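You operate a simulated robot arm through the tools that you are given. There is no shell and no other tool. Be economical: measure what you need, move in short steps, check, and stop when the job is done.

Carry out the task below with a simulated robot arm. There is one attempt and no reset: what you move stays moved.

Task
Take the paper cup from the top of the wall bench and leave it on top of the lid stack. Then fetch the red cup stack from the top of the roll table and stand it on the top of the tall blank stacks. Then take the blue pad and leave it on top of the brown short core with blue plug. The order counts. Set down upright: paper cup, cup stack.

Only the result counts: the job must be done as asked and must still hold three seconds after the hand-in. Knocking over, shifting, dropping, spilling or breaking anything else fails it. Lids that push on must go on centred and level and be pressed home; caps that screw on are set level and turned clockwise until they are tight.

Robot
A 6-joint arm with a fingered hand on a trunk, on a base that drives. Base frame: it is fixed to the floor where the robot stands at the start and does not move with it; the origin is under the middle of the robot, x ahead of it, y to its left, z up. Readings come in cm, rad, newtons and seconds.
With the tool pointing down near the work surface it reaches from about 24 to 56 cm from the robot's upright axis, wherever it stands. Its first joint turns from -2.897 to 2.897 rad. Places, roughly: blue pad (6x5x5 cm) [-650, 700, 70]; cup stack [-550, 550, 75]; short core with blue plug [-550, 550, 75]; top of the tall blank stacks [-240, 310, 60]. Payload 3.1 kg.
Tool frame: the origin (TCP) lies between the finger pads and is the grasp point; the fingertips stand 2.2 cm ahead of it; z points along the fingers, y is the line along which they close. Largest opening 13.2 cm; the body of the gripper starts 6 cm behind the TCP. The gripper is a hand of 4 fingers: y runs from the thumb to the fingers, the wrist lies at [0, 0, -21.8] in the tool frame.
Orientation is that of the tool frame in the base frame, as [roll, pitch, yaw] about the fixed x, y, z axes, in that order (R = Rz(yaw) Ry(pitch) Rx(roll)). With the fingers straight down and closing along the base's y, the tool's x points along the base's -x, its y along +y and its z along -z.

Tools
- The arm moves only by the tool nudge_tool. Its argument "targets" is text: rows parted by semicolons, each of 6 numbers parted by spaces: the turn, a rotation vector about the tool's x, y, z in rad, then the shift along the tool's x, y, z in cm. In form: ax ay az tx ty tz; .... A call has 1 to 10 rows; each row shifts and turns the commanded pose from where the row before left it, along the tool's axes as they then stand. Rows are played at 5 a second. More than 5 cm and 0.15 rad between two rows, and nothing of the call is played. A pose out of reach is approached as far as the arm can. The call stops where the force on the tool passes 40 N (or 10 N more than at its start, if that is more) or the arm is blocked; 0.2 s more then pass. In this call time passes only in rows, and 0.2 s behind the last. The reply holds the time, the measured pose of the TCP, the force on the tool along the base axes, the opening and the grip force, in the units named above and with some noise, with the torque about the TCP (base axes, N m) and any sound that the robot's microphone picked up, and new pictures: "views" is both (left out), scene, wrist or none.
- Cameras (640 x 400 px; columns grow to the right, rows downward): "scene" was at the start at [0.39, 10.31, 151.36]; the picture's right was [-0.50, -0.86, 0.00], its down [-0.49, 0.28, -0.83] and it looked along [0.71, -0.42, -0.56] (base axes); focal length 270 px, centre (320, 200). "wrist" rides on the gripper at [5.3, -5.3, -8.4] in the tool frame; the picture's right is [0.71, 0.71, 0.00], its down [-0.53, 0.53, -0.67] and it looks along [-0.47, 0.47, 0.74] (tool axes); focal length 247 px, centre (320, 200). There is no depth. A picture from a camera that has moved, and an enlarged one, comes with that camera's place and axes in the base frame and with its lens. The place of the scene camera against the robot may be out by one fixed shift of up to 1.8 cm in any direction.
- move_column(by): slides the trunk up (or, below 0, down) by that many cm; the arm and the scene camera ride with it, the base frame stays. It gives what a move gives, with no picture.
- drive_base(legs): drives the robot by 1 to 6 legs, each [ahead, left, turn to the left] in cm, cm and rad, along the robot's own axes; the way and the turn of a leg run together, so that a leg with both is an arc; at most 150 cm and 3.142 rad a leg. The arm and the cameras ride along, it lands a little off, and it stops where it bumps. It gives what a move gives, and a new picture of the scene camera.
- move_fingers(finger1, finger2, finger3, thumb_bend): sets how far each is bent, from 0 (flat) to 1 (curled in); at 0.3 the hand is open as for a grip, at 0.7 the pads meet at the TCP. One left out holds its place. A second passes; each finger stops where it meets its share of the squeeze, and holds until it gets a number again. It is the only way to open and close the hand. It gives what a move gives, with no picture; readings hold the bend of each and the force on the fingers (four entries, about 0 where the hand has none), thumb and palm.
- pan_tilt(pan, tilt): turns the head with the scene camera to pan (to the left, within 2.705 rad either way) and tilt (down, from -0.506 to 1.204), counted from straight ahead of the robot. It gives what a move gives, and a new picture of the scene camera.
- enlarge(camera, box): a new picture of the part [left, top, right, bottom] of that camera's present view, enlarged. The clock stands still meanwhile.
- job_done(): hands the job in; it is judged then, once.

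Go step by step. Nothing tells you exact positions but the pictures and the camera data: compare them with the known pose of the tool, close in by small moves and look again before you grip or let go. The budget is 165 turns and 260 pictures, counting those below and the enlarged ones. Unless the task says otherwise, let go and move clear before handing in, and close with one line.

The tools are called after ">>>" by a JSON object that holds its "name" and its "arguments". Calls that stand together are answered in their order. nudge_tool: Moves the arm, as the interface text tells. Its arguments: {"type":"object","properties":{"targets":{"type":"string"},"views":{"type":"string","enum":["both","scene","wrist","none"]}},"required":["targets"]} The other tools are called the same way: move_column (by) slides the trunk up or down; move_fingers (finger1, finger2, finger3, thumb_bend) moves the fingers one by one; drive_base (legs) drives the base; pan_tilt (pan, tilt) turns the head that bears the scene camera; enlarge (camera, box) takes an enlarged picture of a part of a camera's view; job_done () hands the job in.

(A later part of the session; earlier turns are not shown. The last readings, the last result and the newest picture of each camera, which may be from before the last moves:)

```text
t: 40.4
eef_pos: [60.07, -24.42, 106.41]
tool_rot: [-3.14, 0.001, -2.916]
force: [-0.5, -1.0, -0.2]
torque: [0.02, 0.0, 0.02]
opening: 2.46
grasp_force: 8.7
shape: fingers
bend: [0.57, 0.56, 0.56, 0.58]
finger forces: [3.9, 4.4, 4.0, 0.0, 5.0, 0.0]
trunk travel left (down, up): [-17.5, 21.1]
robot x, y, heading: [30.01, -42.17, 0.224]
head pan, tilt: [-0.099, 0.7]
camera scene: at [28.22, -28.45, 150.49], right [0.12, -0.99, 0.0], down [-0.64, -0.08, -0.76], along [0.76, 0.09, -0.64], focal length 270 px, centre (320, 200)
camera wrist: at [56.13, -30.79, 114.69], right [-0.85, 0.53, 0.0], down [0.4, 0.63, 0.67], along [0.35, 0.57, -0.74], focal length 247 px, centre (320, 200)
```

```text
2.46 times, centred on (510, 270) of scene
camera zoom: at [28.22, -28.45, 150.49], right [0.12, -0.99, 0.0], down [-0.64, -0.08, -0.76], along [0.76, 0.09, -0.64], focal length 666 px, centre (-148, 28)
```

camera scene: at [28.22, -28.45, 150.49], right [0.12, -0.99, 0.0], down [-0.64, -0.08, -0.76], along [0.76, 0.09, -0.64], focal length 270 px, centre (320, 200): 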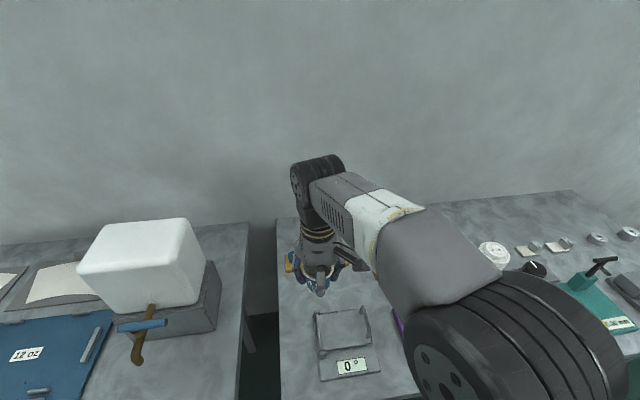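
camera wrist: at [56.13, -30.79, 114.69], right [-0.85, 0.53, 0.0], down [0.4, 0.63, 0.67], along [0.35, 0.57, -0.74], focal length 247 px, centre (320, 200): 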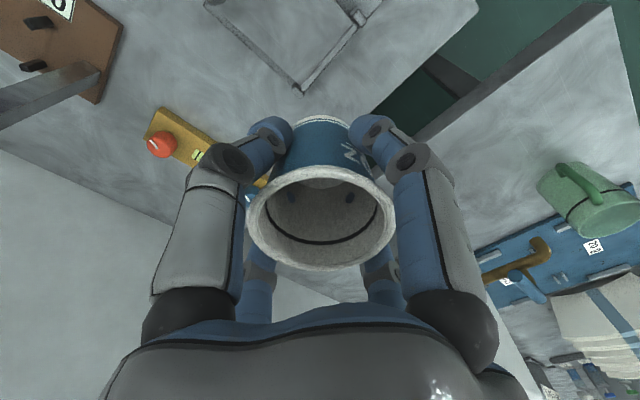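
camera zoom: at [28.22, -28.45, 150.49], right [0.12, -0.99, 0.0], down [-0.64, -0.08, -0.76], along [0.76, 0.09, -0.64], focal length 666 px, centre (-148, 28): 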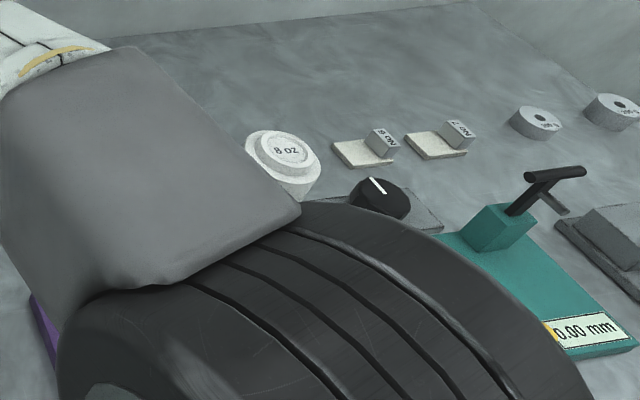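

Cup held. I'll back off a little and slide right to bring the "8 oz" lid stack (near [88, -75]) in front.

>>> {"name": "drive_base", "arguments": {"legs": [[-3, 0, 0.03], [0, -42, 0]]}}

>>> {"name": "enlarge", "arguments": {"camera": "scene", "box": [240, 170, 400, 270]}}

```text
t: 43.4
eef_pos: [66.89, -64.43, 106.44]
tool_rot: [3.139, 0.0, -2.894]
force: [0.1, 0.0, 0.5]
torque: [0.02, -0.01, 0.0]
opening: 2.46
grasp_force: 8.6
shape: fingers
bend: [0.57, 0.56, 0.56, 0.58]
finger forces: [3.8, 4.4, 4.0, 0.0, 5.0, 0.0]
trunk travel left (down, up): [-17.5, 21.1]
robot x, y, heading: [37.45, -83.47, 0.249]
head pan, tilt: [-0.099, 0.7]
camera scene: at [35.12, -69.26, 150.51], right [0.15, -0.99, 0.0], down [-0.64, -0.09, -0.76], along [0.76, 0.11, -0.64], focal length 270 px, centre (320, 200)
```

scene: 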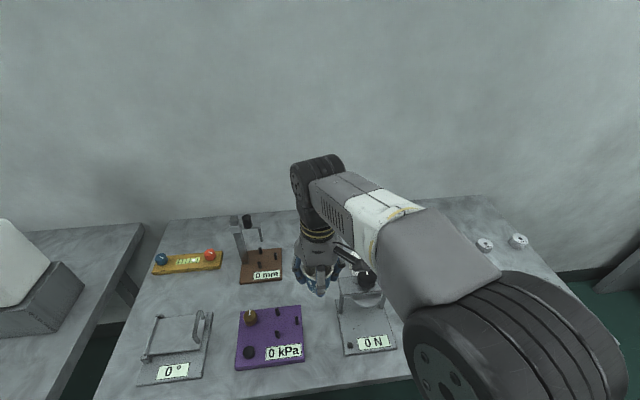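

```text
4.00 times, centred on (320, 220) of scene
camera zoom: at [35.12, -69.26, 150.51], right [0.15, -0.99, 0.0], down [-0.64, -0.09, -0.76], along [0.76, 0.11, -0.64], focal length 1082 px, centre (320, 120)
```

zoom: 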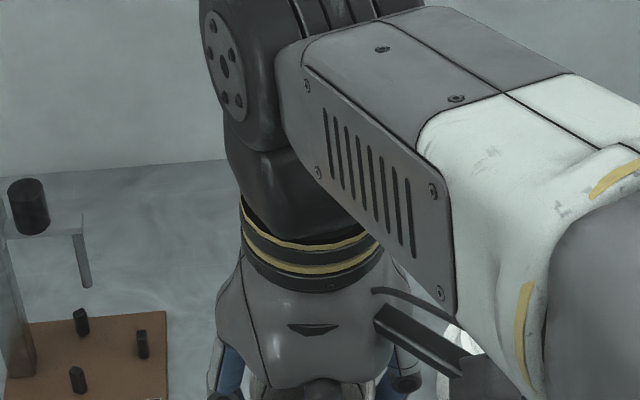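

>>> {"name": "nudge_tool", "arguments": {"targets": "0 0 0 -2.4 -3.6 0; 0 0 0 -2.4 -3.6 0; 0 0 0 -2.4 -3.6 0; 0 0 0 -2.4 -3.6 0; 0 0 0 0 0 0"}}

>>> {"name": "pan_tilt", "arguments": {"pan": -0.25, "tilt": 0.75}}

```text
t: 44.6
eef_pos: [79.61, -75.95, 106.27]
tool_rot: [-3.14, 0.001, -2.893]
force: [0.2, 0.2, -0.1]
torque: [0.01, 0.02, 0.0]
opening: 2.46
grasp_force: 8.7
shape: fingers
bend: [0.57, 0.56, 0.56, 0.58]
finger forces: [3.9, 4.3, 4.0, 0.0, 4.9, 0.1]
trunk travel left (down, up): [-17.5, 21.1]
robot x, y, heading: [37.48, -83.76, 0.244]
head pan, tilt: [-0.099, 0.7]
camera scene: at [35.04, -69.13, 150.49], right [0.15, -0.99, 0.0], down [-0.64, -0.09, -0.77], along [0.76, 0.11, -0.64], focal length 270 px, centre (320, 200)
camera wrist: at [75.71, -82.41, 114.61], right [-0.86, 0.51, 0.0], down [0.38, 0.64, 0.67], along [0.34, 0.57, -0.74], focal length 247 px, centre (320, 200)
```

scene: 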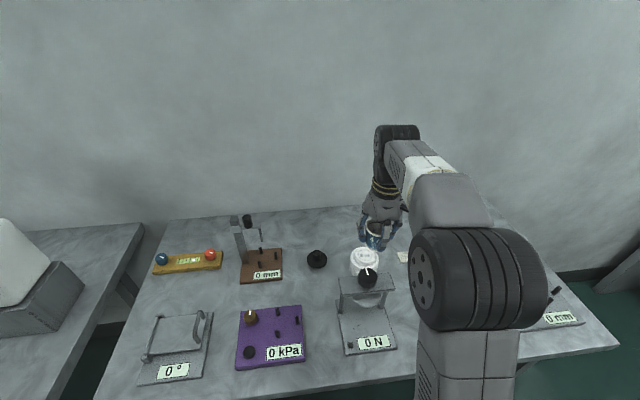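
wrist: 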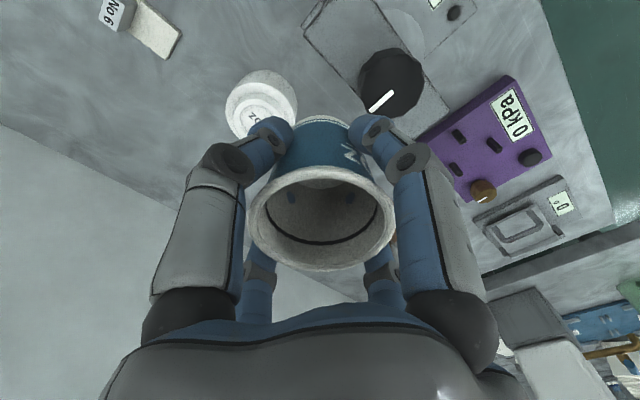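

```text
t: 45.3
eef_pos: [79.57, -76.06, 106.23]
tool_rot: [3.14, -0.001, -2.894]
force: [-0.2, 0.0, -0.7]
torque: [0.01, 0.01, -0.03]
opening: 2.44
grasp_force: 8.2
shape: fingers
bend: [0.57, 0.56, 0.56, 0.58]
finger forces: [3.9, 4.4, 4.1, 0.0, 5.0, 0.0]
trunk travel left (down, up): [-17.5, 21.1]
robot x, y, heading: [37.17, -83.09, 0.25]
head pan, tilt: [-0.25, 0.75]
camera scene: at [34.98, -70.42, 150.07], right [0.0, -1.0, 0.0], down [-0.68, 0.0, -0.73], along [0.73, 0.0, -0.68], focal length 270 px, centre (320, 200)
```

scene: 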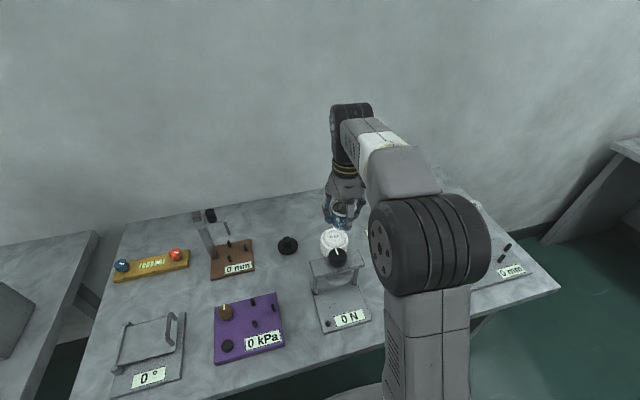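

>>> {"name": "enlarge", "arguments": {"camera": "scene", "box": [280, 190, 408, 270]}}

>>> {"name": "enlarge", "arguments": {"camera": "wrist", "box": [160, 50, 320, 150]}}

```text
5.00 times, centred on (344, 230) of scene
camera zoom: at [34.98, -70.42, 150.07], right [0.0, -1.0, 0.0], down [-0.68, 0.0, -0.73], along [0.73, 0.0, -0.68], focal length 1352 px, centre (200, 50)
```

zoom: 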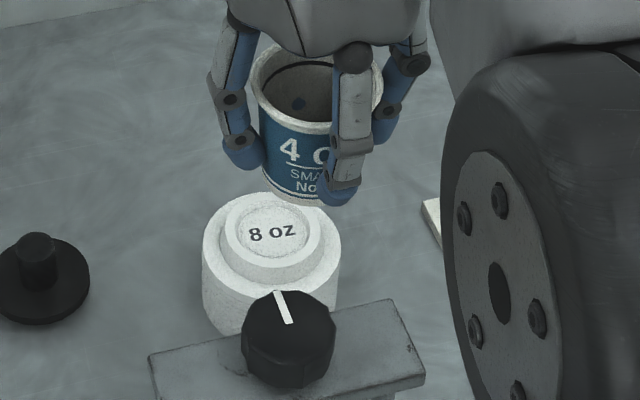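

```text
4.00 times, centred on (240, 100) of wrist
camera zoom: at [75.72, -82.4, 114.59], right [-0.86, 0.51, 0.0], down [0.38, 0.64, 0.67], along [0.34, 0.57, -0.74], focal length 988 px, centre (640, 600)
```

zoom: 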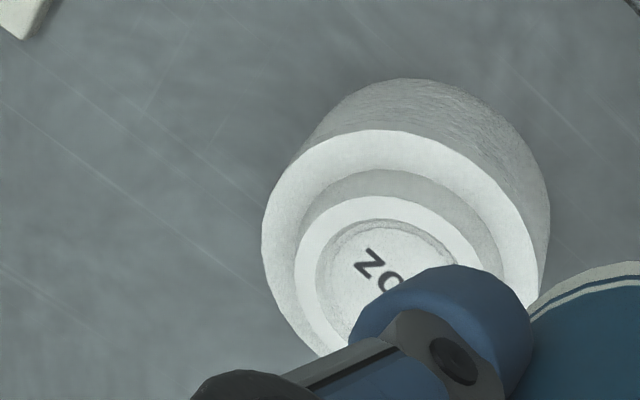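

The lid stack's centre is about [88.5, -75.3], with its top near z = 86. I'll move over it, staying above, and look again.

>>> {"name": "nudge_tool", "arguments": {"targets": "0 0 0 -2.9 -0.5 0; 0 0 0 -2.9 -0.5 0; 0 0 0 -3 -0.5 0; 0 0 0 0 0 2.5; 0 0 0 0 0 2.5; 0 0 0 0 0 0"}}

>>> {"name": "enlarge", "arguments": {"camera": "scene", "box": [280, 190, 408, 270]}}

```text
t: 46.7
eef_pos: [88.65, -75.37, 101.18]
tool_rot: [-3.141, 0.001, -2.893]
force: [0.9, 0.2, 0.1]
torque: [-0.01, -0.02, -0.02]
opening: 2.45
grasp_force: 8.8
shape: fingers
bend: [0.57, 0.56, 0.56, 0.58]
finger forces: [3.7, 4.4, 4.1, 0.1, 4.9, 0.0]
trunk travel left (down, up): [-17.5, 21.1]
robot x, y, heading: [37.4, -83.44, 0.253]
head pan, tilt: [-0.25, 0.75]
camera scene: at [34.93, -70.44, 150.07], right [0.0, -1.0, 0.0], down [-0.68, 0.0, -0.73], along [0.73, 0.0, -0.68], focal length 270 px, centre (320, 200)
camera wrist: at [84.78, -81.85, 109.53], right [-0.86, 0.51, 0.0], down [0.38, 0.64, 0.67], along [0.34, 0.57, -0.74], focal length 247 px, centre (320, 200)
```

scene: 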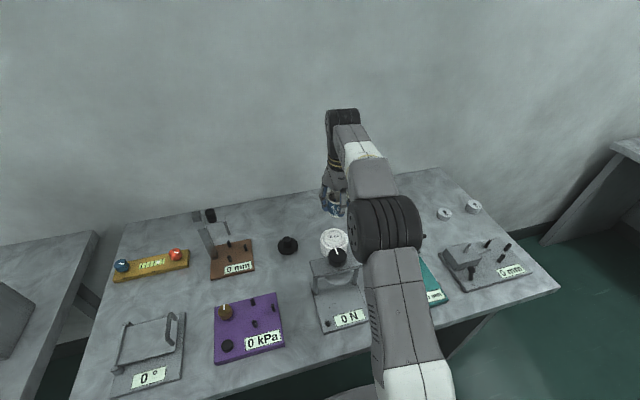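
wrist: 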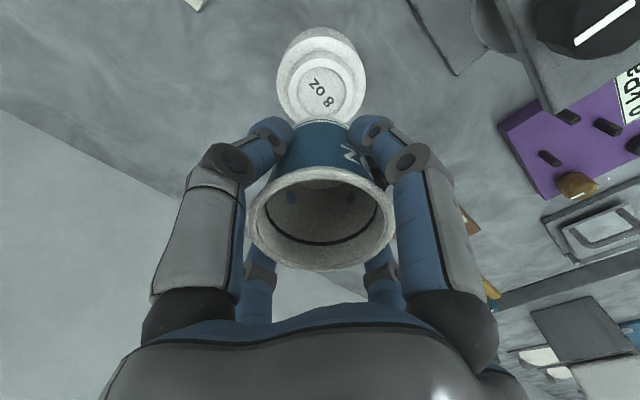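

```text
5.00 times, centred on (344, 230) of scene
camera zoom: at [34.93, -70.44, 150.07], right [0.0, -1.0, 0.0], down [-0.68, 0.0, -0.73], along [0.73, 0.0, -0.68], focal length 1352 px, centre (200, 50)
```

zoom: 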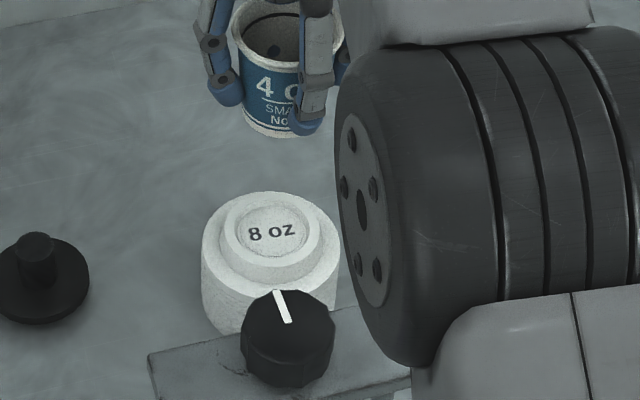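

The cup is aligned with the lid stack at [88.4, -75.6, ~86.6]. Lowering to a little above contact.

>>> {"name": "nudge_tool", "arguments": {"targets": "0 0 0 0.1 0 2.4; 0 0 0 0 -0.1 2.4; 0 0 0 0 0 2.2; 0 0 0 0 0 0"}}

>>> {"name": "enlarge", "arguments": {"camera": "scene", "box": [280, 190, 408, 270]}}

```text
t: 47.7
eef_pos: [88.54, -75.61, 94.4]
tool_rot: [3.141, -0.001, -2.891]
force: [0.8, -0.4, 0.0]
torque: [0.05, -0.01, 0.0]
opening: 2.43
grasp_force: 8.8
shape: fingers
bend: [0.57, 0.56, 0.56, 0.58]
finger forces: [3.7, 4.4, 4.0, 0.1, 5.0, 0.0]
trunk travel left (down, up): [-17.5, 21.1]
robot x, y, heading: [37.11, -83.19, 0.251]
head pan, tilt: [-0.25, 0.75]
camera scene: at [34.98, -70.43, 150.07], right [0.0, -1.0, 0.0], down [-0.68, 0.0, -0.73], along [0.73, 0.0, -0.68], focal length 270 px, centre (320, 200)
camera wrist: at [84.68, -82.08, 102.62], right [-0.86, 0.51, 0.0], down [0.38, 0.64, 0.67], along [0.34, 0.57, -0.74], focal length 247 px, centre (320, 200)
```

scene: 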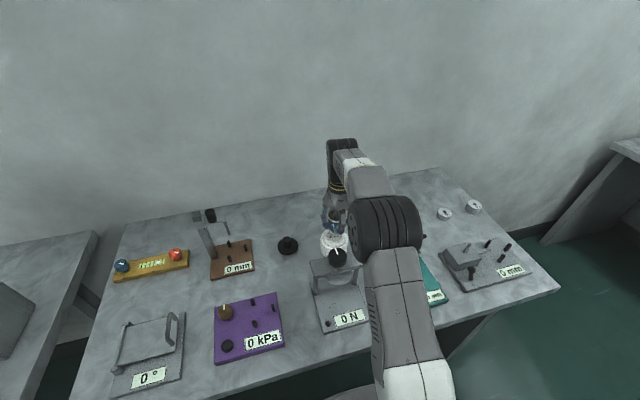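
wrist: 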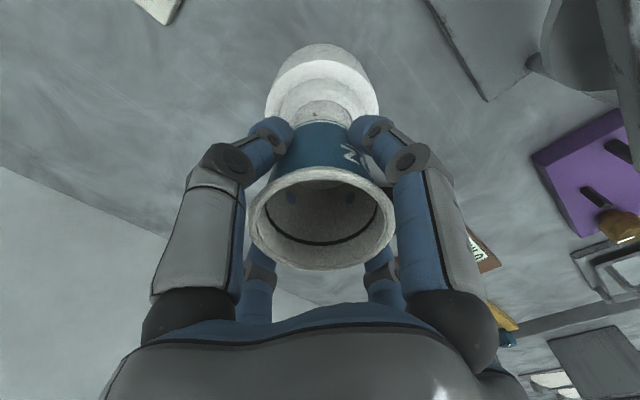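

```text
5.00 times, centred on (344, 230) of scene
camera zoom: at [34.98, -70.43, 150.07], right [0.0, -1.0, 0.0], down [-0.68, 0.0, -0.73], along [0.73, 0.0, -0.68], focal length 1352 px, centre (200, 50)
```

zoom: 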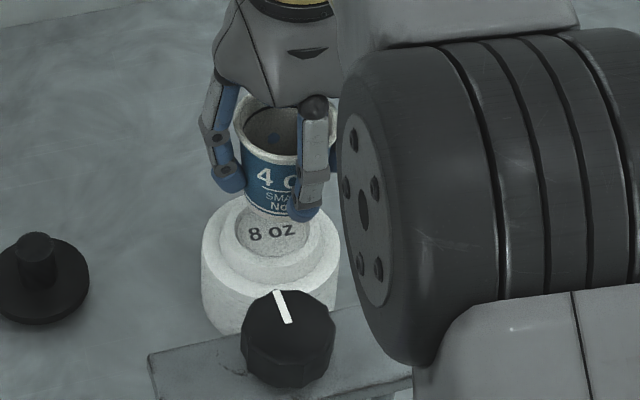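

>>> {"name": "nudge_tool", "arguments": {"targets": "0 0 0 0.1 0.2 1; 0 0 0 0 0 0.8; 0 0 0 0 0 0", "views": "wrist"}}

>>> {"name": "enlarge", "arguments": {"camera": "scene", "box": [300, 210, 380, 260]}}

```text
t: 48.5
eef_pos: [88.45, -75.35, 92.54]
tool_rot: [-3.141, 0.0, -2.895]
force: [0.0, -0.5, -0.3]
torque: [0.02, 0.0, -0.01]
opening: 2.45
grasp_force: 8.7
shape: fingers
bend: [0.57, 0.56, 0.56, 0.58]
finger forces: [3.6, 4.5, 4.0, 0.0, 4.8, 0.0]
trunk travel left (down, up): [-17.5, 21.1]
robot x, y, heading: [37.36, -83.19, 0.245]
head pan, tilt: [-0.25, 0.75]
camera wrist: at [84.58, -81.77, 100.85], right [-0.86, 0.51, 0.0], down [0.38, 0.64, 0.67], along [0.34, 0.57, -0.74], focal length 247 px, centre (320, 200)
```

wrist: 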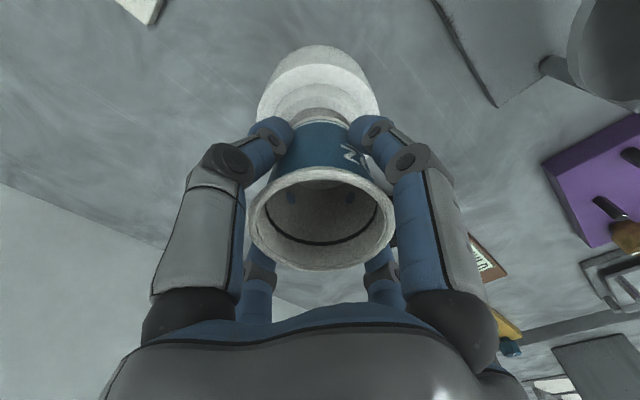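

```text
8.00 times, centred on (340, 235) of scene
camera zoom: at [34.98, -70.43, 150.07], right [0.0, -1.0, 0.0], down [-0.68, 0.0, -0.73], along [0.73, 0.0, -0.68], focal length 2163 px, centre (160, -80)
```

zoom: 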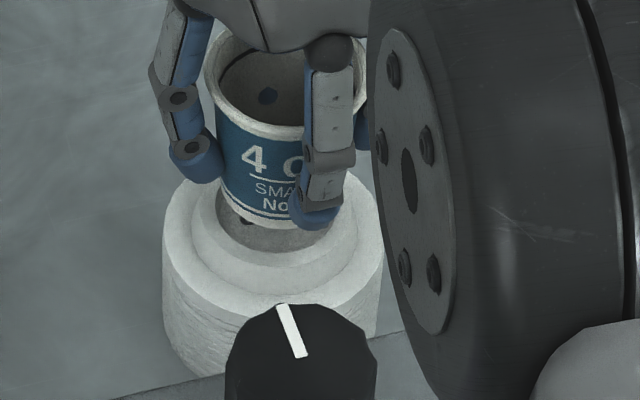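

>>> {"name": "nudge_tool", "arguments": {"targets": "0 0 0 0 0 0.4; 0 0 0 0 0 0", "views": "none"}}

>>> {"name": "nudge_tool", "arguments": {"targets": "0 0 0 0 0 0.4; 0 0 0 0 0 0", "views": "none"}}

>>> {"name": "enlarge", "arguments": {"camera": "scene", "box": [300, 210, 380, 260]}}

```text
t: 49.1
eef_pos: [88.42, -75.31, 92.15]
tool_rot: [-3.141, 0.0, -2.893]
force: [0.1, -0.3, -0.3]
torque: [-0.02, -0.02, 0.01]
opening: 2.44
grasp_force: 8.6
shape: fingers
bend: [0.57, 0.56, 0.56, 0.58]
finger forces: [3.6, 4.5, 3.9, 0.0, 4.8, 0.1]
trunk travel left (down, up): [-17.5, 21.1]
robot x, y, heading: [37.15, -82.96, 0.244]
head pan, tilt: [-0.25, 0.75]
```

```text
t: 49.7
eef_pos: [88.47, -75.34, 91.88]
tool_rot: [-3.14, -0.002, -2.893]
force: [0.0, -0.3, -0.6]
torque: [0.02, -0.01, -0.04]
opening: 2.4
grasp_force: 8.6
shape: fingers
bend: [0.57, 0.56, 0.56, 0.58]
finger forces: [3.6, 4.4, 4.0, 0.1, 4.8, 0.0]
trunk travel left (down, up): [-17.5, 21.1]
robot x, y, heading: [37.44, -83.16, 0.247]
head pan, tilt: [-0.25, 0.75]
```

```text
8.00 times, centred on (340, 235) of scene
camera zoom: at [34.98, -70.43, 150.07], right [0.0, -1.0, 0.0], down [-0.68, 0.0, -0.73], along [0.73, 0.0, -0.68], focal length 2163 px, centre (160, -80)
```

zoom: 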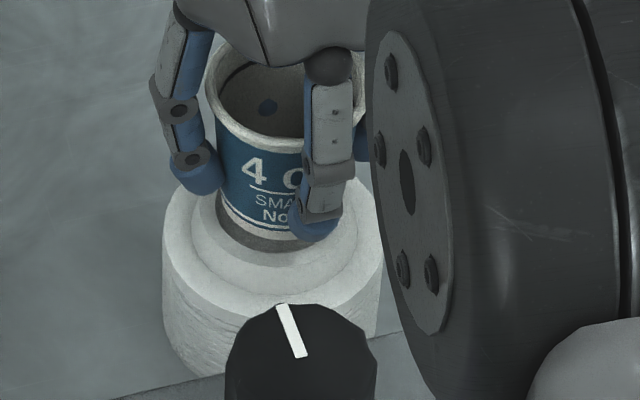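

>>> {"name": "nudge_tool", "arguments": {"targets": "0 0 0 0 0 0.3; 0 0 0 0 0 0", "views": "none"}}

>>> {"name": "nudge_tool", "arguments": {"targets": "0 0 0 0 0 0.3; 0 0 0 0 0 0", "views": "none"}}

>>> {"name": "enlarge", "arguments": {"camera": "scene", "box": [300, 210, 380, 260]}}

```text
t: 50.3
eef_pos: [88.56, -75.42, 91.52]
tool_rot: [3.141, 0.0, -2.894]
force: [-0.3, 0.8, 0.1]
torque: [0.0, -0.01, 0.03]
opening: 2.43
grasp_force: 8.1
shape: fingers
bend: [0.57, 0.56, 0.56, 0.58]
finger forces: [3.5, 4.5, 3.9, 0.0, 4.8, 0.0]
trunk travel left (down, up): [-17.5, 21.1]
robot x, y, heading: [37.5, -83.32, 0.246]
head pan, tilt: [-0.25, 0.75]
```

```text
t: 50.9
eef_pos: [88.43, -75.21, 91.26]
tool_rot: [-3.14, 0.0, -2.895]
force: [-0.1, 0.7, 0.1]
torque: [-0.01, 0.01, -0.07]
opening: 2.47
grasp_force: 8.7
shape: fingers
bend: [0.57, 0.56, 0.56, 0.58]
finger forces: [3.6, 4.5, 3.9, 0.0, 4.9, 0.0]
trunk travel left (down, up): [-17.5, 21.1]
robot x, y, heading: [37.6, -83.62, 0.246]
head pan, tilt: [-0.25, 0.75]
```

```text
8.00 times, centred on (340, 235) of scene
camera zoom: at [34.99, -70.43, 150.07], right [0.0, -1.0, 0.0], down [-0.68, 0.0, -0.73], along [0.73, 0.0, -0.68], focal length 2163 px, centre (160, -80)
```

zoom: 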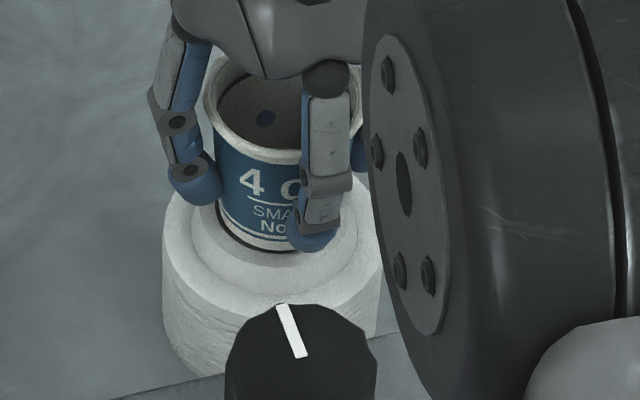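

>>> {"name": "nudge_tool", "arguments": {"targets": "0 0 0 0 -0.1 0.25; 0 0 0 0 0 0", "views": "none"}}

>>> {"name": "nudge_tool", "arguments": {"targets": "0 0 0 0 0 0.25; 0 0 0 0 0 0", "views": "none"}}

>>> {"name": "enlarge", "arguments": {"camera": "scene", "box": [300, 210, 380, 260]}}

```text
t: 51.5
eef_pos: [88.47, -75.31, 90.96]
tool_rot: [-3.14, -0.001, -2.893]
force: [-0.1, 0.6, -0.3]
torque: [0.03, 0.01, -0.02]
opening: 2.43
grasp_force: 8.5
shape: fingers
bend: [0.57, 0.56, 0.56, 0.58]
finger forces: [3.5, 4.5, 3.9, 0.0, 4.8, 0.0]
trunk travel left (down, up): [-17.5, 21.1]
robot x, y, heading: [37.18, -83.17, 0.247]
head pan, tilt: [-0.25, 0.75]
```

```text
t: 52.1
eef_pos: [88.36, -75.27, 90.9]
tool_rot: [-3.14, 0.001, -2.894]
force: [0.7, -0.1, 4.0]
torque: [-0.02, -0.03, 0.01]
opening: 2.4
grasp_force: 8.8
shape: fingers
bend: [0.57, 0.56, 0.56, 0.58]
finger forces: [3.6, 4.4, 4.1, 0.0, 5.0, 0.0]
trunk travel left (down, up): [-17.5, 21.1]
robot x, y, heading: [37.59, -83.19, 0.246]
head pan, tilt: [-0.25, 0.75]
```

```text
8.00 times, centred on (340, 235) of scene
camera zoom: at [34.95, -70.44, 150.08], right [0.0, -1.0, 0.0], down [-0.68, 0.0, -0.73], along [0.73, 0.0, -0.68], focal length 2163 px, centre (160, -80)
```

zoom: 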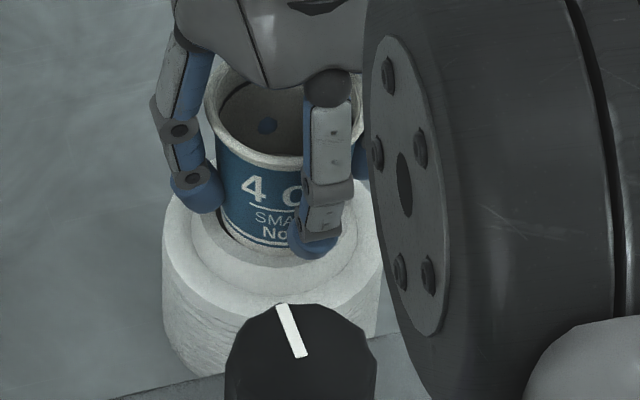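

Contact at 4 N: the cup sits in the lid recess. Releasing step by step.

>>> {"name": "nudge_tool", "arguments": {"targets": "0 0 0 0 0 -0.12; 0 0 0 0 0 0", "views": "none"}}

>>> {"name": "move_fingers", "arguments": {"finger1": 0.54, "finger2": 0.54, "finger3": 0.54, "thumb_bend": 0.54}}

>>> {"name": "move_fingers", "arguments": {"finger1": 0.42, "finger2": 0.42, "finger3": 0.42, "thumb_bend": 0.42}}

>>> {"name": "nudge_tool", "arguments": {"targets": "0 0 0 0 0 -0.5; 0 0 0 0 0 -1; 0 0 0 0 0 -2; 0 0 0 0 0 -3; 0 0 0 0 0 -4; 0 0 0 0 0 -4; 0 0 0 0 0 0"}}

>>> {"name": "enlarge", "arguments": {"camera": "scene", "box": [280, 190, 408, 270]}}

```text
t: 52.7
eef_pos: [88.46, -75.4, 90.73]
tool_rot: [-3.141, -0.003, -2.894]
force: [-0.3, -0.8, 0.2]
torque: [0.0, -0.02, 0.01]
opening: 2.42
grasp_force: 8.7
shape: fingers
bend: [0.57, 0.56, 0.56, 0.58]
finger forces: [4.0, 4.4, 4.0, 0.0, 5.0, 0.0]
trunk travel left (down, up): [-17.5, 21.1]
robot x, y, heading: [37.2, -83.26, 0.245]
head pan, tilt: [-0.25, 0.75]
```

```text
t: 53.7
eef_pos: [88.39, -75.49, 90.89]
tool_rot: [3.141, 0.0, -2.894]
force: [0.6, 0.2, -1.0]
torque: [-0.03, 0.0, 0.03]
opening: 3.09
grasp_force: 0.0
shape: fingers
bend: [0.54, 0.54, 0.54, 0.54]
finger forces: [0.0, 0.0, 0.0, 0.0, 0.0, 0.0]
trunk travel left (down, up): [-17.5, 21.1]
robot x, y, heading: [37.46, -83.33, 0.248]
head pan, tilt: [-0.25, 0.75]
```

```text
t: 54.7
eef_pos: [88.44, -75.42, 90.89]
tool_rot: [-3.141, -0.001, -2.892]
force: [-0.5, -0.2, 1.2]
torque: [-0.01, 0.02, 0.03]
opening: 5.98
grasp_force: 0.0
shape: fingers
bend: [0.42, 0.42, 0.42, 0.42]
finger forces: [0.0, 0.0, 0.0, 0.1, 0.0, 0.0]
trunk travel left (down, up): [-17.5, 21.1]
robot x, y, heading: [37.32, -83.43, 0.243]
head pan, tilt: [-0.25, 0.75]
```

```text
t: 56.3
eef_pos: [88.57, -75.53, 105.22]
tool_rot: [3.141, -0.001, -2.894]
force: [-0.4, -0.2, 0.5]
torque: [-0.02, 0.0, 0.0]
opening: 5.95
grasp_force: 0.0
shape: fingers
bend: [0.42, 0.42, 0.42, 0.42]
finger forces: [0.0, 0.1, 0.0, 0.0, 0.0, 0.1]
trunk travel left (down, up): [-17.5, 21.1]
robot x, y, heading: [37.28, -83.32, 0.245]
head pan, tilt: [-0.25, 0.75]
camera scene: at [34.96, -70.43, 150.07], right [0.0, -1.0, 0.0], down [-0.68, 0.0, -0.73], along [0.73, 0.0, -0.68], focal length 270 px, centre (320, 200)
camera wrist: at [84.71, -81.96, 113.64], right [-0.86, 0.51, 0.0], down [0.38, 0.64, 0.67], along [0.34, 0.57, -0.74], focal length 247 px, centre (320, 200)
```

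scene: 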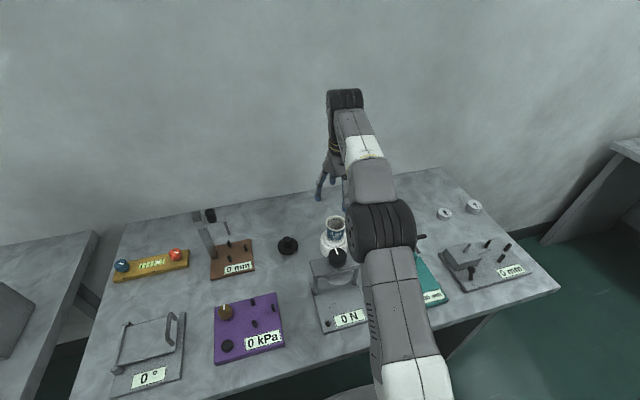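
wrist: 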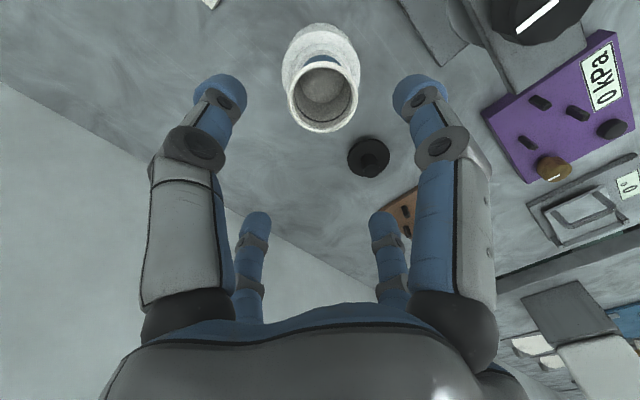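

```text
5.00 times, centred on (344, 230) of scene
camera zoom: at [34.96, -70.43, 150.07], right [0.0, -1.0, 0.0], down [-0.68, 0.0, -0.73], along [0.73, 0.0, -0.68], focal length 1352 px, centre (200, 50)
```

zoom: 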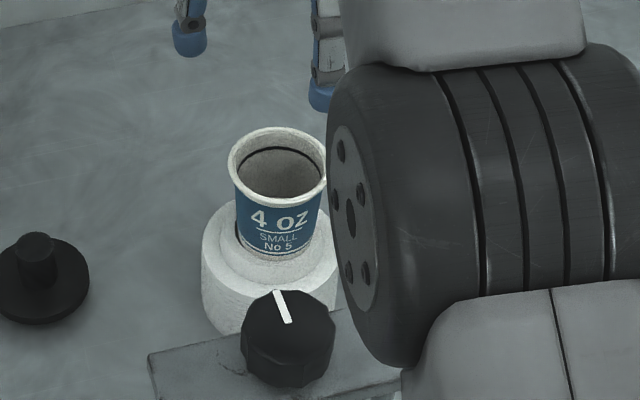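

The paper cup is standing upright on the lid stack. I'll retract the arm and drive down the aisle toward the roll table.

>>> {"name": "nudge_tool", "arguments": {"targets": "0 0 0 0 0 -4; 0 0 0 2 0 -4; 0 0 0 4 0 0; 0 0 0 4 0 0; 0 0 0 4 0 0; 0 0 0 4 0 0; 0 0 0 2 0 0; 0 0 0 0 0 0", "views": "none"}}

>>> {"name": "drive_base", "arguments": {"legs": [[-28, 0, 0], [0, 0, 1.65]]}}

>>> {"name": "pan_tilt", "arguments": {"pan": 0.3, "tilt": 0.4}}

```text
t: 58.1
eef_pos: [67.63, -80.4, 112.45]
tool_rot: [-3.141, -0.001, -2.894]
force: [-0.4, 0.0, -0.2]
torque: [0.03, 0.0, 0.0]
opening: 5.96
grasp_force: 0.1
shape: fingers
bend: [0.42, 0.42, 0.42, 0.42]
finger forces: [0.1, 0.1, 0.0, 0.0, 0.0, 0.0]
out of reach, approached as far as the arm can: row 1, 2
trunk travel left (down, up): [-17.5, 21.1]
robot x, y, heading: [37.34, -83.13, 0.243]
head pan, tilt: [-0.25, 0.75]
```

```text
t: 64.1
eef_pos: [4.62, -60.26, 112.54]
tool_rot: [3.141, 0.001, -1.224]
force: [0.2, -1.0, 1.3]
torque: [0.01, 0.0, 0.01]
opening: 5.95
grasp_force: 0.0
shape: fingers
bend: [0.42, 0.42, 0.42, 0.42]
finger forces: [0.1, 0.0, 0.1, 0.1, 0.0, 0.1]
trunk travel left (down, up): [-17.5, 21.1]
robot x, y, heading: [10.58, -90.0, 1.921]
head pan, tilt: [-0.25, 0.75]
camera scene: at [-3.36, -92.48, 150.07], right [1.0, 0.1, 0.0], down [0.07, -0.68, -0.73], along [-0.07, 0.73, -0.68], focal length 270 px, centre (320, 200)
```

scene: 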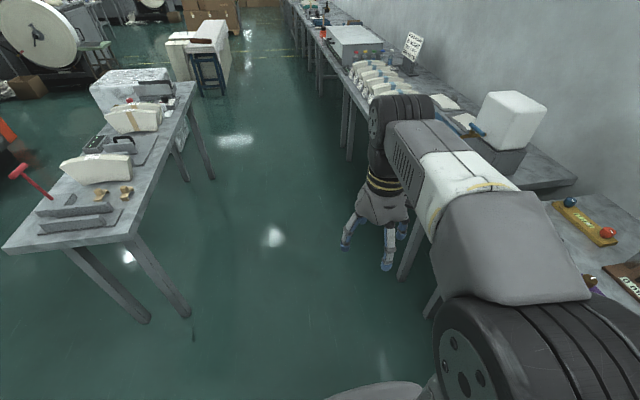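

```text
t: 65.0
eef_pos: [4.68, -60.34, 112.62]
tool_rot: [-3.141, 0.002, -1.224]
force: [0.0, -0.4, 0.3]
torque: [-0.01, 0.02, 0.01]
opening: 5.96
grasp_force: 0.0
shape: fingers
bend: [0.42, 0.42, 0.42, 0.42]
finger forces: [0.0, 0.0, 0.0, 0.1, 0.1, 0.1]
trunk travel left (down, up): [-17.5, 21.1]
robot x, y, heading: [10.52, -90.25, 1.924]
head pan, tilt: [0.3, 0.4]
camera scene: at [-8.13, -93.32, 153.18], right [0.8, 0.6, 0.0], down [0.23, -0.31, -0.92], along [-0.55, 0.74, -0.39], focal length 270 px, centre (320, 200)
```

scene: 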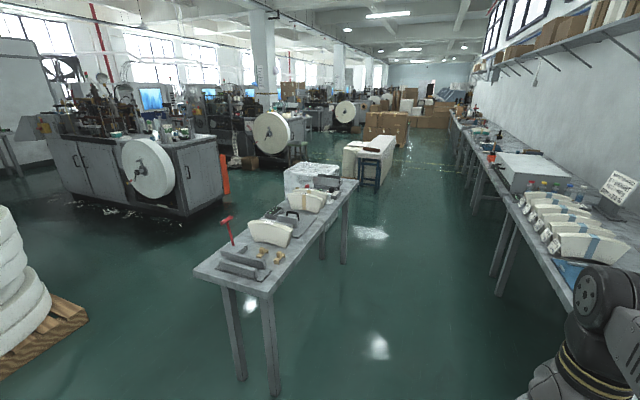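

>>> {"name": "drive_base", "arguments": {"legs": [[145, 0, 0], [130, 0, 0], [0, 0, 0.5]]}}

>>> {"name": "pan_tilt", "arguments": {"pan": -0.3, "tilt": 0.4}}

```text
t: 79.5
eef_pos: [-93.94, 187.66, 112.51]
tool_rot: [3.141, -0.001, -0.757]
force: [1.2, -0.5, 0.1]
torque: [0.01, -0.01, -0.01]
opening: 5.96
grasp_force: 0.0
shape: fingers
bend: [0.42, 0.42, 0.42, 0.42]
finger forces: [0.1, 0.1, 0.0, 0.1, 0.0, 0.0]
trunk travel left (down, up): [-17.5, 21.1]
robot x, y, heading: [-75.49, 163.46, 2.381]
head pan, tilt: [0.3, 0.4]
camera scene: at [-90.77, 152.87, 153.18], right [0.44, 0.9, 0.0], down [0.35, -0.17, -0.92], along [-0.83, 0.41, -0.39], focal length 270 px, centre (320, 200)
```

scene: 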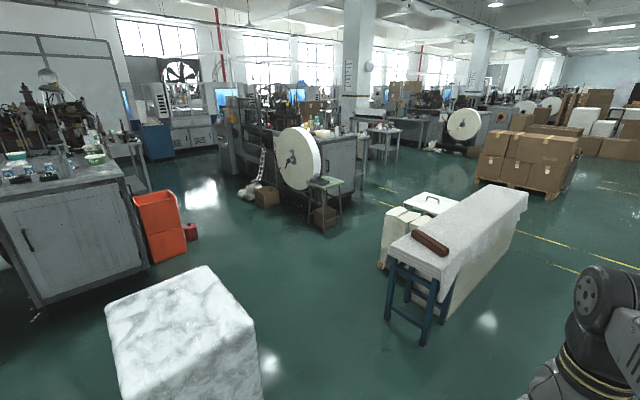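

```text
t: 80.5
eef_pos: [-94.03, 187.54, 112.59]
tool_rot: [-3.141, 0.002, -0.758]
force: [-1.4, 0.0, -0.1]
torque: [0.03, 0.01, 0.01]
opening: 5.96
grasp_force: 0.0
shape: fingers
bend: [0.42, 0.42, 0.42, 0.42]
finger forces: [0.0, 0.1, 0.0, 0.0, 0.0, 0.0]
trunk travel left (down, up): [-17.5, 21.1]
robot x, y, heading: [-75.55, 163.47, 2.383]
head pan, tilt: [-0.3, 0.4]
camera scene: at [-87.0, 156.84, 153.18], right [0.87, 0.49, 0.0], down [0.19, -0.34, -0.92], along [-0.45, 0.8, -0.39], focal length 270 px, centre (320, 200)
```

scene: 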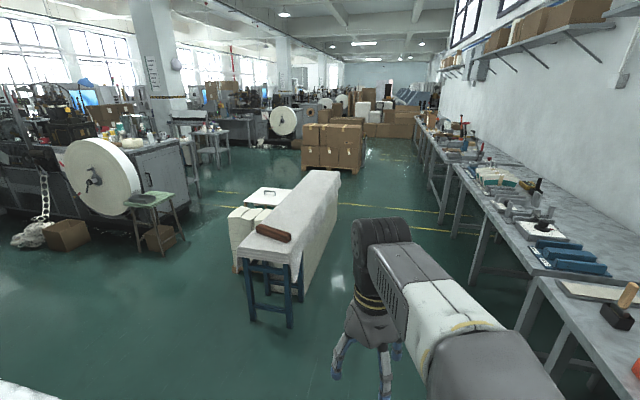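

The tall blank stacks stand behind the draped bench near [-250, 310], and the roll table is further away. I'll go round by the wall aisle, which is wider.

>>> {"name": "drive_base", "arguments": {"legs": [[0, 0, -0.57], [125, 0, 0], [145, 0, 0], [0, 0, 1.1]]}}

>>> {"name": "pan_tilt", "arguments": {"pan": 0.3, "tilt": 0.4}}

```text
t: 98.3
eef_pos: [-169.51, 444.3, 112.61]
tool_rot: [-3.141, 0.0, -0.221]
force: [-0.6, -0.2, -0.5]
torque: [0.03, 0.02, 0.01]
opening: 5.97
grasp_force: 0.1
shape: fingers
bend: [0.42, 0.42, 0.42, 0.42]
finger forces: [0.0, 0.0, 0.0, 0.0, 0.0, 0.0]
trunk travel left (down, up): [-17.5, 21.1]
robot x, y, heading: [-141.35, 432.93, 2.917]
head pan, tilt: [-0.3, 0.4]
camera scene: at [-147.84, 422.05, 153.18], right [0.5, 0.87, 0.0], down [0.34, -0.19, -0.92], along [-0.8, 0.46, -0.39], focal length 270 px, centre (320, 200)
```

scene: 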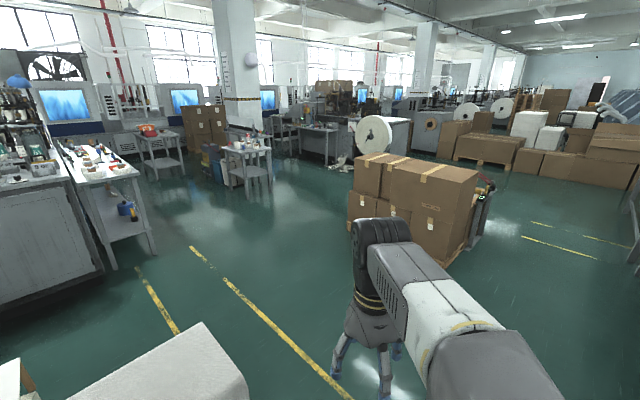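

```text
t: 99.3
eef_pos: [-169.44, 444.29, 112.67]
tool_rot: [3.141, -0.001, -0.221]
force: [0.4, -0.1, 0.4]
torque: [-0.01, 0.04, 0.03]
opening: 5.96
grasp_force: 0.2
shape: fingers
bend: [0.42, 0.42, 0.42, 0.42]
finger forces: [0.0, 0.1, 0.1, 0.1, 0.1, 0.0]
trunk travel left (down, up): [-17.5, 21.1]
robot x, y, heading: [-141.43, 432.97, 2.917]
head pan, tilt: [0.3, 0.4]
camera scene: at [-149.05, 416.72, 153.18], right [-0.08, 1.0, 0.0], down [0.39, 0.03, -0.92], along [-0.92, -0.07, -0.39], focal length 270 px, centre (320, 200)
```

scene: 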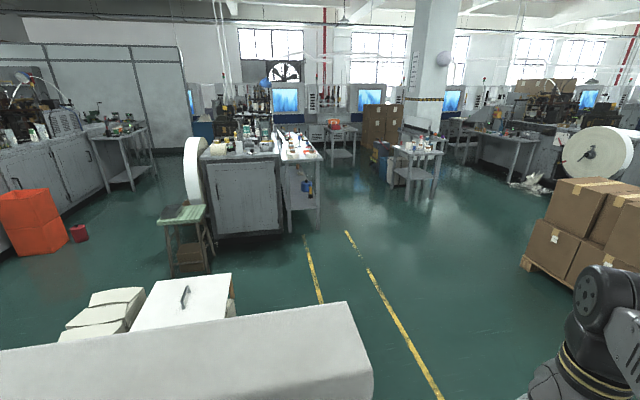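

>>> {"name": "enlarge", "arguments": {"camera": "scene", "box": [350, 100, 510, 200]}}

>>> {"name": "drive_base", "arguments": {"legs": [[150, 0, 0], [120, 0, 0]]}}

>>> {"name": "pan_tilt", "arguments": {"pan": -0.1, "tilt": 0.45}}

```text
4.00 times, centred on (430, 150) of scene
camera zoom: at [-149.05, 416.72, 153.18], right [-0.08, 1.0, 0.0], down [0.39, 0.03, -0.92], along [-0.92, -0.07, -0.39], focal length 1082 px, centre (-120, 400)
```

zoom: 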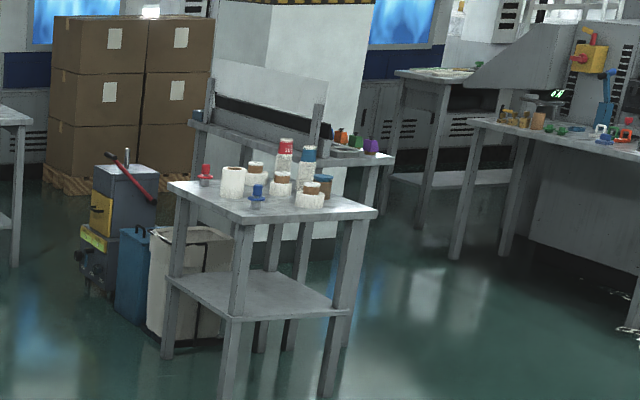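

```text
t: 102.8
eef_pos: [-219.21, 456.04, 112.51]
tool_rot: [3.141, 0.0, -0.203]
force: [0.6, 0.5, -0.3]
torque: [-0.04, 0.02, 0.0]
opening: 5.98
grasp_force: 0.0
shape: fingers
bend: [0.42, 0.42, 0.42, 0.42]
finger forces: [0.0, 0.0, 0.1, 0.0, 0.0, 0.0]
trunk travel left (down, up): [-17.5, 21.1]
robot x, y, heading: [-190.98, 444.66, 2.935]
head pan, tilt: [0.3, 0.4]
stopped in leg 1: the robot was blocked; the commanded pose is now the measured one
camera scene: at [-198.5, 428.84, 153.22], right [-0.09, 1.0, 0.0], down [0.39, 0.03, -0.92], along [-0.92, -0.09, -0.39], focal length 270 px, centre (320, 200)
```

scene: 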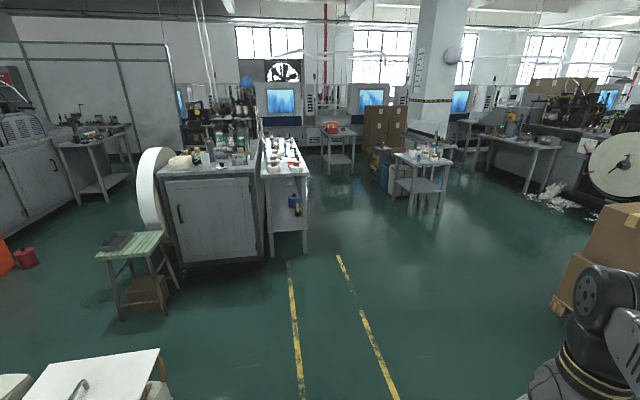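

```text
t: 103.7
eef_pos: [-219.33, 455.8, 112.54]
tool_rot: [3.141, 0.002, -0.204]
force: [0.9, 0.3, -0.9]
torque: [0.02, -0.01, 0.0]
opening: 5.97
grasp_force: 0.0
shape: fingers
bend: [0.42, 0.42, 0.42, 0.42]
finger forces: [0.0, 0.1, 0.0, 0.1, 0.0, 0.0]
trunk travel left (down, up): [-17.5, 21.1]
robot x, y, heading: [-190.83, 444.9, 2.937]
head pan, tilt: [-0.099, 0.45]
camera scene: at [-198.03, 432.13, 152.72], right [0.3, 0.95, 0.0], down [0.41, -0.13, -0.9], along [-0.86, 0.27, -0.44], focal length 270 px, centre (320, 200)
```

scene: 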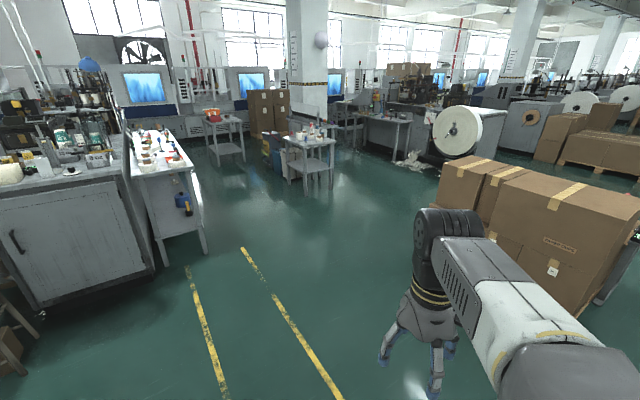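

Something blocked the base at [-191, 445]; I'll look down around me.

>>> {"name": "pan_tilt", "arguments": {"pan": 0.7, "tilt": 1.1}}

>>> {"name": "pan_tilt", "arguments": {"pan": -0.3, "tilt": 1.1}}

>>> {"name": "pan_tilt", "arguments": {"pan": 2.0, "tilt": 0.9}}

```text
t: 104.8
eef_pos: [-219.28, 455.73, 112.62]
tool_rot: [-3.141, 0.0, -0.204]
force: [0.2, -0.2, 0.1]
torque: [0.02, 0.02, 0.04]
opening: 5.98
grasp_force: 0.1
shape: fingers
bend: [0.42, 0.42, 0.42, 0.42]
finger forces: [0.0, 0.1, 0.0, 0.0, 0.1, 0.0]
trunk travel left (down, up): [-17.5, 21.1]
robot x, y, heading: [-190.8, 445.2, 2.933]
head pan, tilt: [0.7, 1.1]
camera scene: at [-194.85, 426.37, 147.5], right [-0.47, 0.88, 0.0], down [0.78, 0.42, -0.45], along [-0.4, -0.21, -0.89], focal length 270 px, centre (320, 200)
```

scene: 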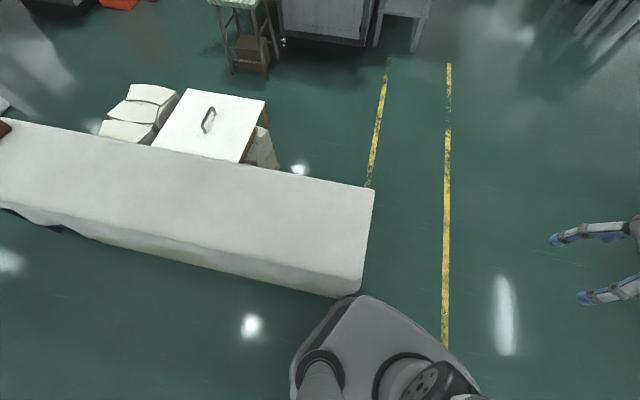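

```text
t: 106.0
eef_pos: [-219.29, 455.66, 112.53]
tool_rot: [-3.141, 0.002, -0.204]
force: [0.6, 0.2, 0.5]
torque: [0.01, 0.01, -0.02]
opening: 5.97
grasp_force: 0.1
shape: fingers
bend: [0.42, 0.42, 0.42, 0.42]
finger forces: [0.1, 0.1, 0.0, 0.1, 0.0, 0.0]
trunk travel left (down, up): [-17.5, 21.1]
robot x, y, heading: [-190.89, 445.23, 2.937]
head pan, tilt: [-0.3, 1.1]
camera scene: at [-194.8, 432.42, 147.5], right [0.48, 0.87, 0.0], down [0.78, -0.43, -0.45], along [-0.4, 0.22, -0.89], focal length 270 px, centre (320, 200)
```

scene: 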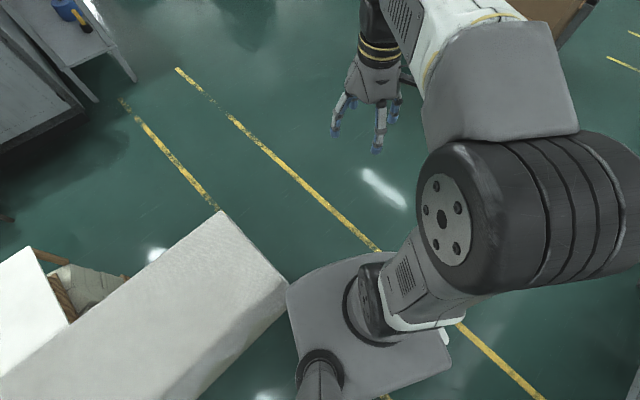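

```text
t: 108.2
eef_pos: [-219.45, 455.59, 112.58]
tool_rot: [-3.141, 0.0, -0.205]
force: [-0.7, -0.7, -0.4]
torque: [0.0, -0.03, -0.03]
opening: 5.97
grasp_force: 0.1
shape: fingers
bend: [0.42, 0.42, 0.42, 0.42]
finger forces: [0.0, 0.0, 0.0, 0.0, 0.0, 0.1]
trunk travel left (down, up): [-17.5, 21.1]
robot x, y, heading: [-190.86, 445.12, 2.932]
head pan, tilt: [2.0, 0.901]
camera scene: at [-187.61, 421.99, 148.88], right [-0.98, -0.22, 0.0], down [-0.17, 0.76, -0.62], along [0.14, -0.61, -0.78], focal length 270 px, centre (320, 200)
```

scene: 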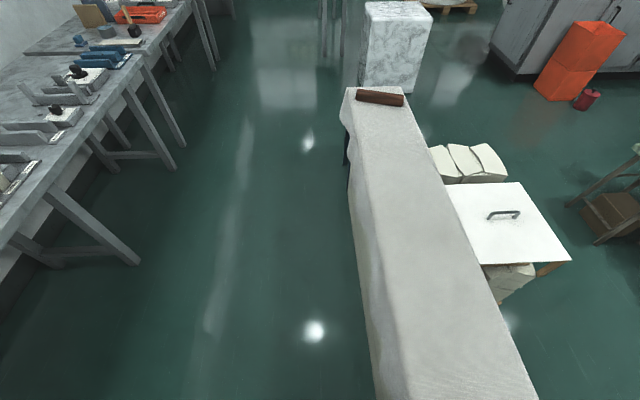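

The base touched the draped bench's end (nothing moved). The three cream stacks near [-234, 315] look like the tall blank stacks; enlarging them.

>>> {"name": "enlarge", "arguments": {"camera": "scene", "box": [400, 100, 600, 225]}}

>>> {"name": "enlarge", "arguments": {"camera": "scene", "box": [440, 170, 640, 295]}}

```text
3.20 times, centred on (500, 162) of scene
camera zoom: at [-187.61, 421.99, 148.88], right [-0.98, -0.22, 0.0], down [-0.17, 0.76, -0.62], along [0.14, -0.61, -0.78], focal length 865 px, centre (-256, 320)
```

zoom: 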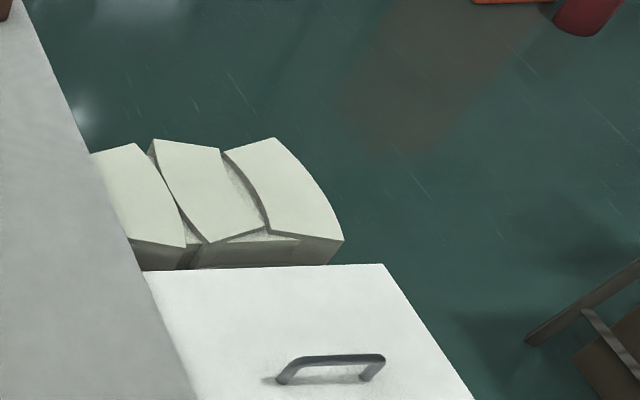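

```text
3.20 times, centred on (540, 232) of scene
camera zoom: at [-187.61, 421.99, 148.88], right [-0.98, -0.22, 0.0], down [-0.17, 0.76, -0.62], along [0.14, -0.61, -0.78], focal length 865 px, centre (-384, 96)
```

zoom: 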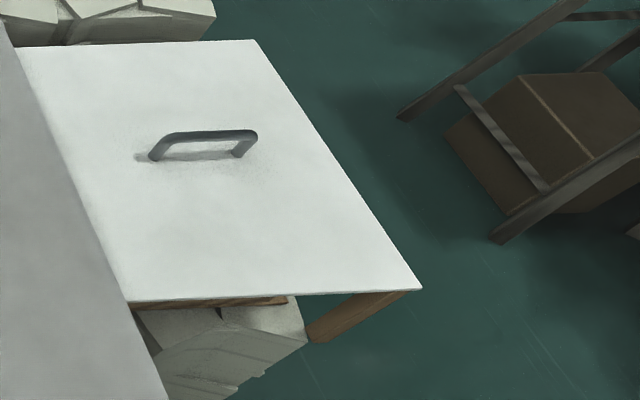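

I'll slide right away from the bench and drive toward the long front side of the roll table, around [-555, 525].

>>> {"name": "drive_base", "arguments": {"legs": [[0, -35, 0], [0, 0, 0.28], [150, 0, 0], [130, 0, 0], [0, 0, -0.9]]}}

>>> {"name": "pan_tilt", "arguments": {"pan": -0.1, "tilt": 0.45}}

```text
t: 126.8
eef_pos: [-478.14, 481.12, 112.6]
tool_rot: [3.141, -0.001, -0.815]
force: [-0.1, 0.9, 0.1]
torque: [-0.02, -0.02, 0.0]
opening: 5.97
grasp_force: 0.0
shape: fingers
bend: [0.42, 0.42, 0.42, 0.42]
finger forces: [0.0, 0.0, 0.1, 0.0, 0.0, 0.0]
trunk travel left (down, up): [-17.5, 21.1]
robot x, y, heading: [-461.05, 456.17, 2.321]
head pan, tilt: [2.0, 0.901]
camera scene: at [-471.71, 434.74, 148.88], right [-0.93, 0.38, 0.0], down [0.3, 0.73, -0.62], along [-0.23, -0.58, -0.78], focal length 270 px, centre (320, 200)
```

scene: 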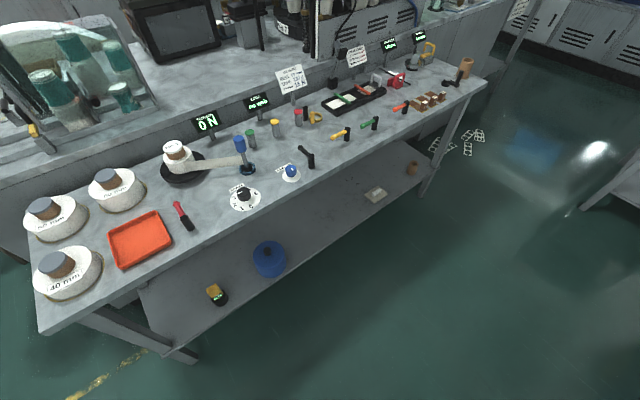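

```text
t: 128.8
eef_pos: [-478.1, 481.32, 112.65]
tool_rot: [3.14, 0.001, -0.815]
force: [-0.1, -0.4, 0.0]
torque: [0.01, 0.0, 0.0]
opening: 5.96
grasp_force: 0.1
shape: fingers
bend: [0.42, 0.42, 0.42, 0.42]
finger forces: [0.0, 0.0, 0.0, 0.1, 0.0, 0.1]
trunk travel left (down, up): [-17.5, 21.1]
robot x, y, heading: [-460.92, 456.36, 2.325]
head pan, tilt: [-0.099, 0.45]
camera scene: at [-474.46, 449.01, 152.71], right [0.79, 0.61, 0.0], down [0.27, -0.35, -0.9], along [-0.55, 0.71, -0.44], focal length 270 px, centre (320, 200)
```

scene: 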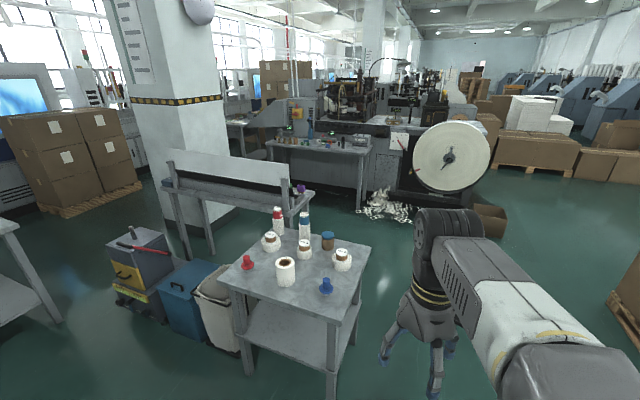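

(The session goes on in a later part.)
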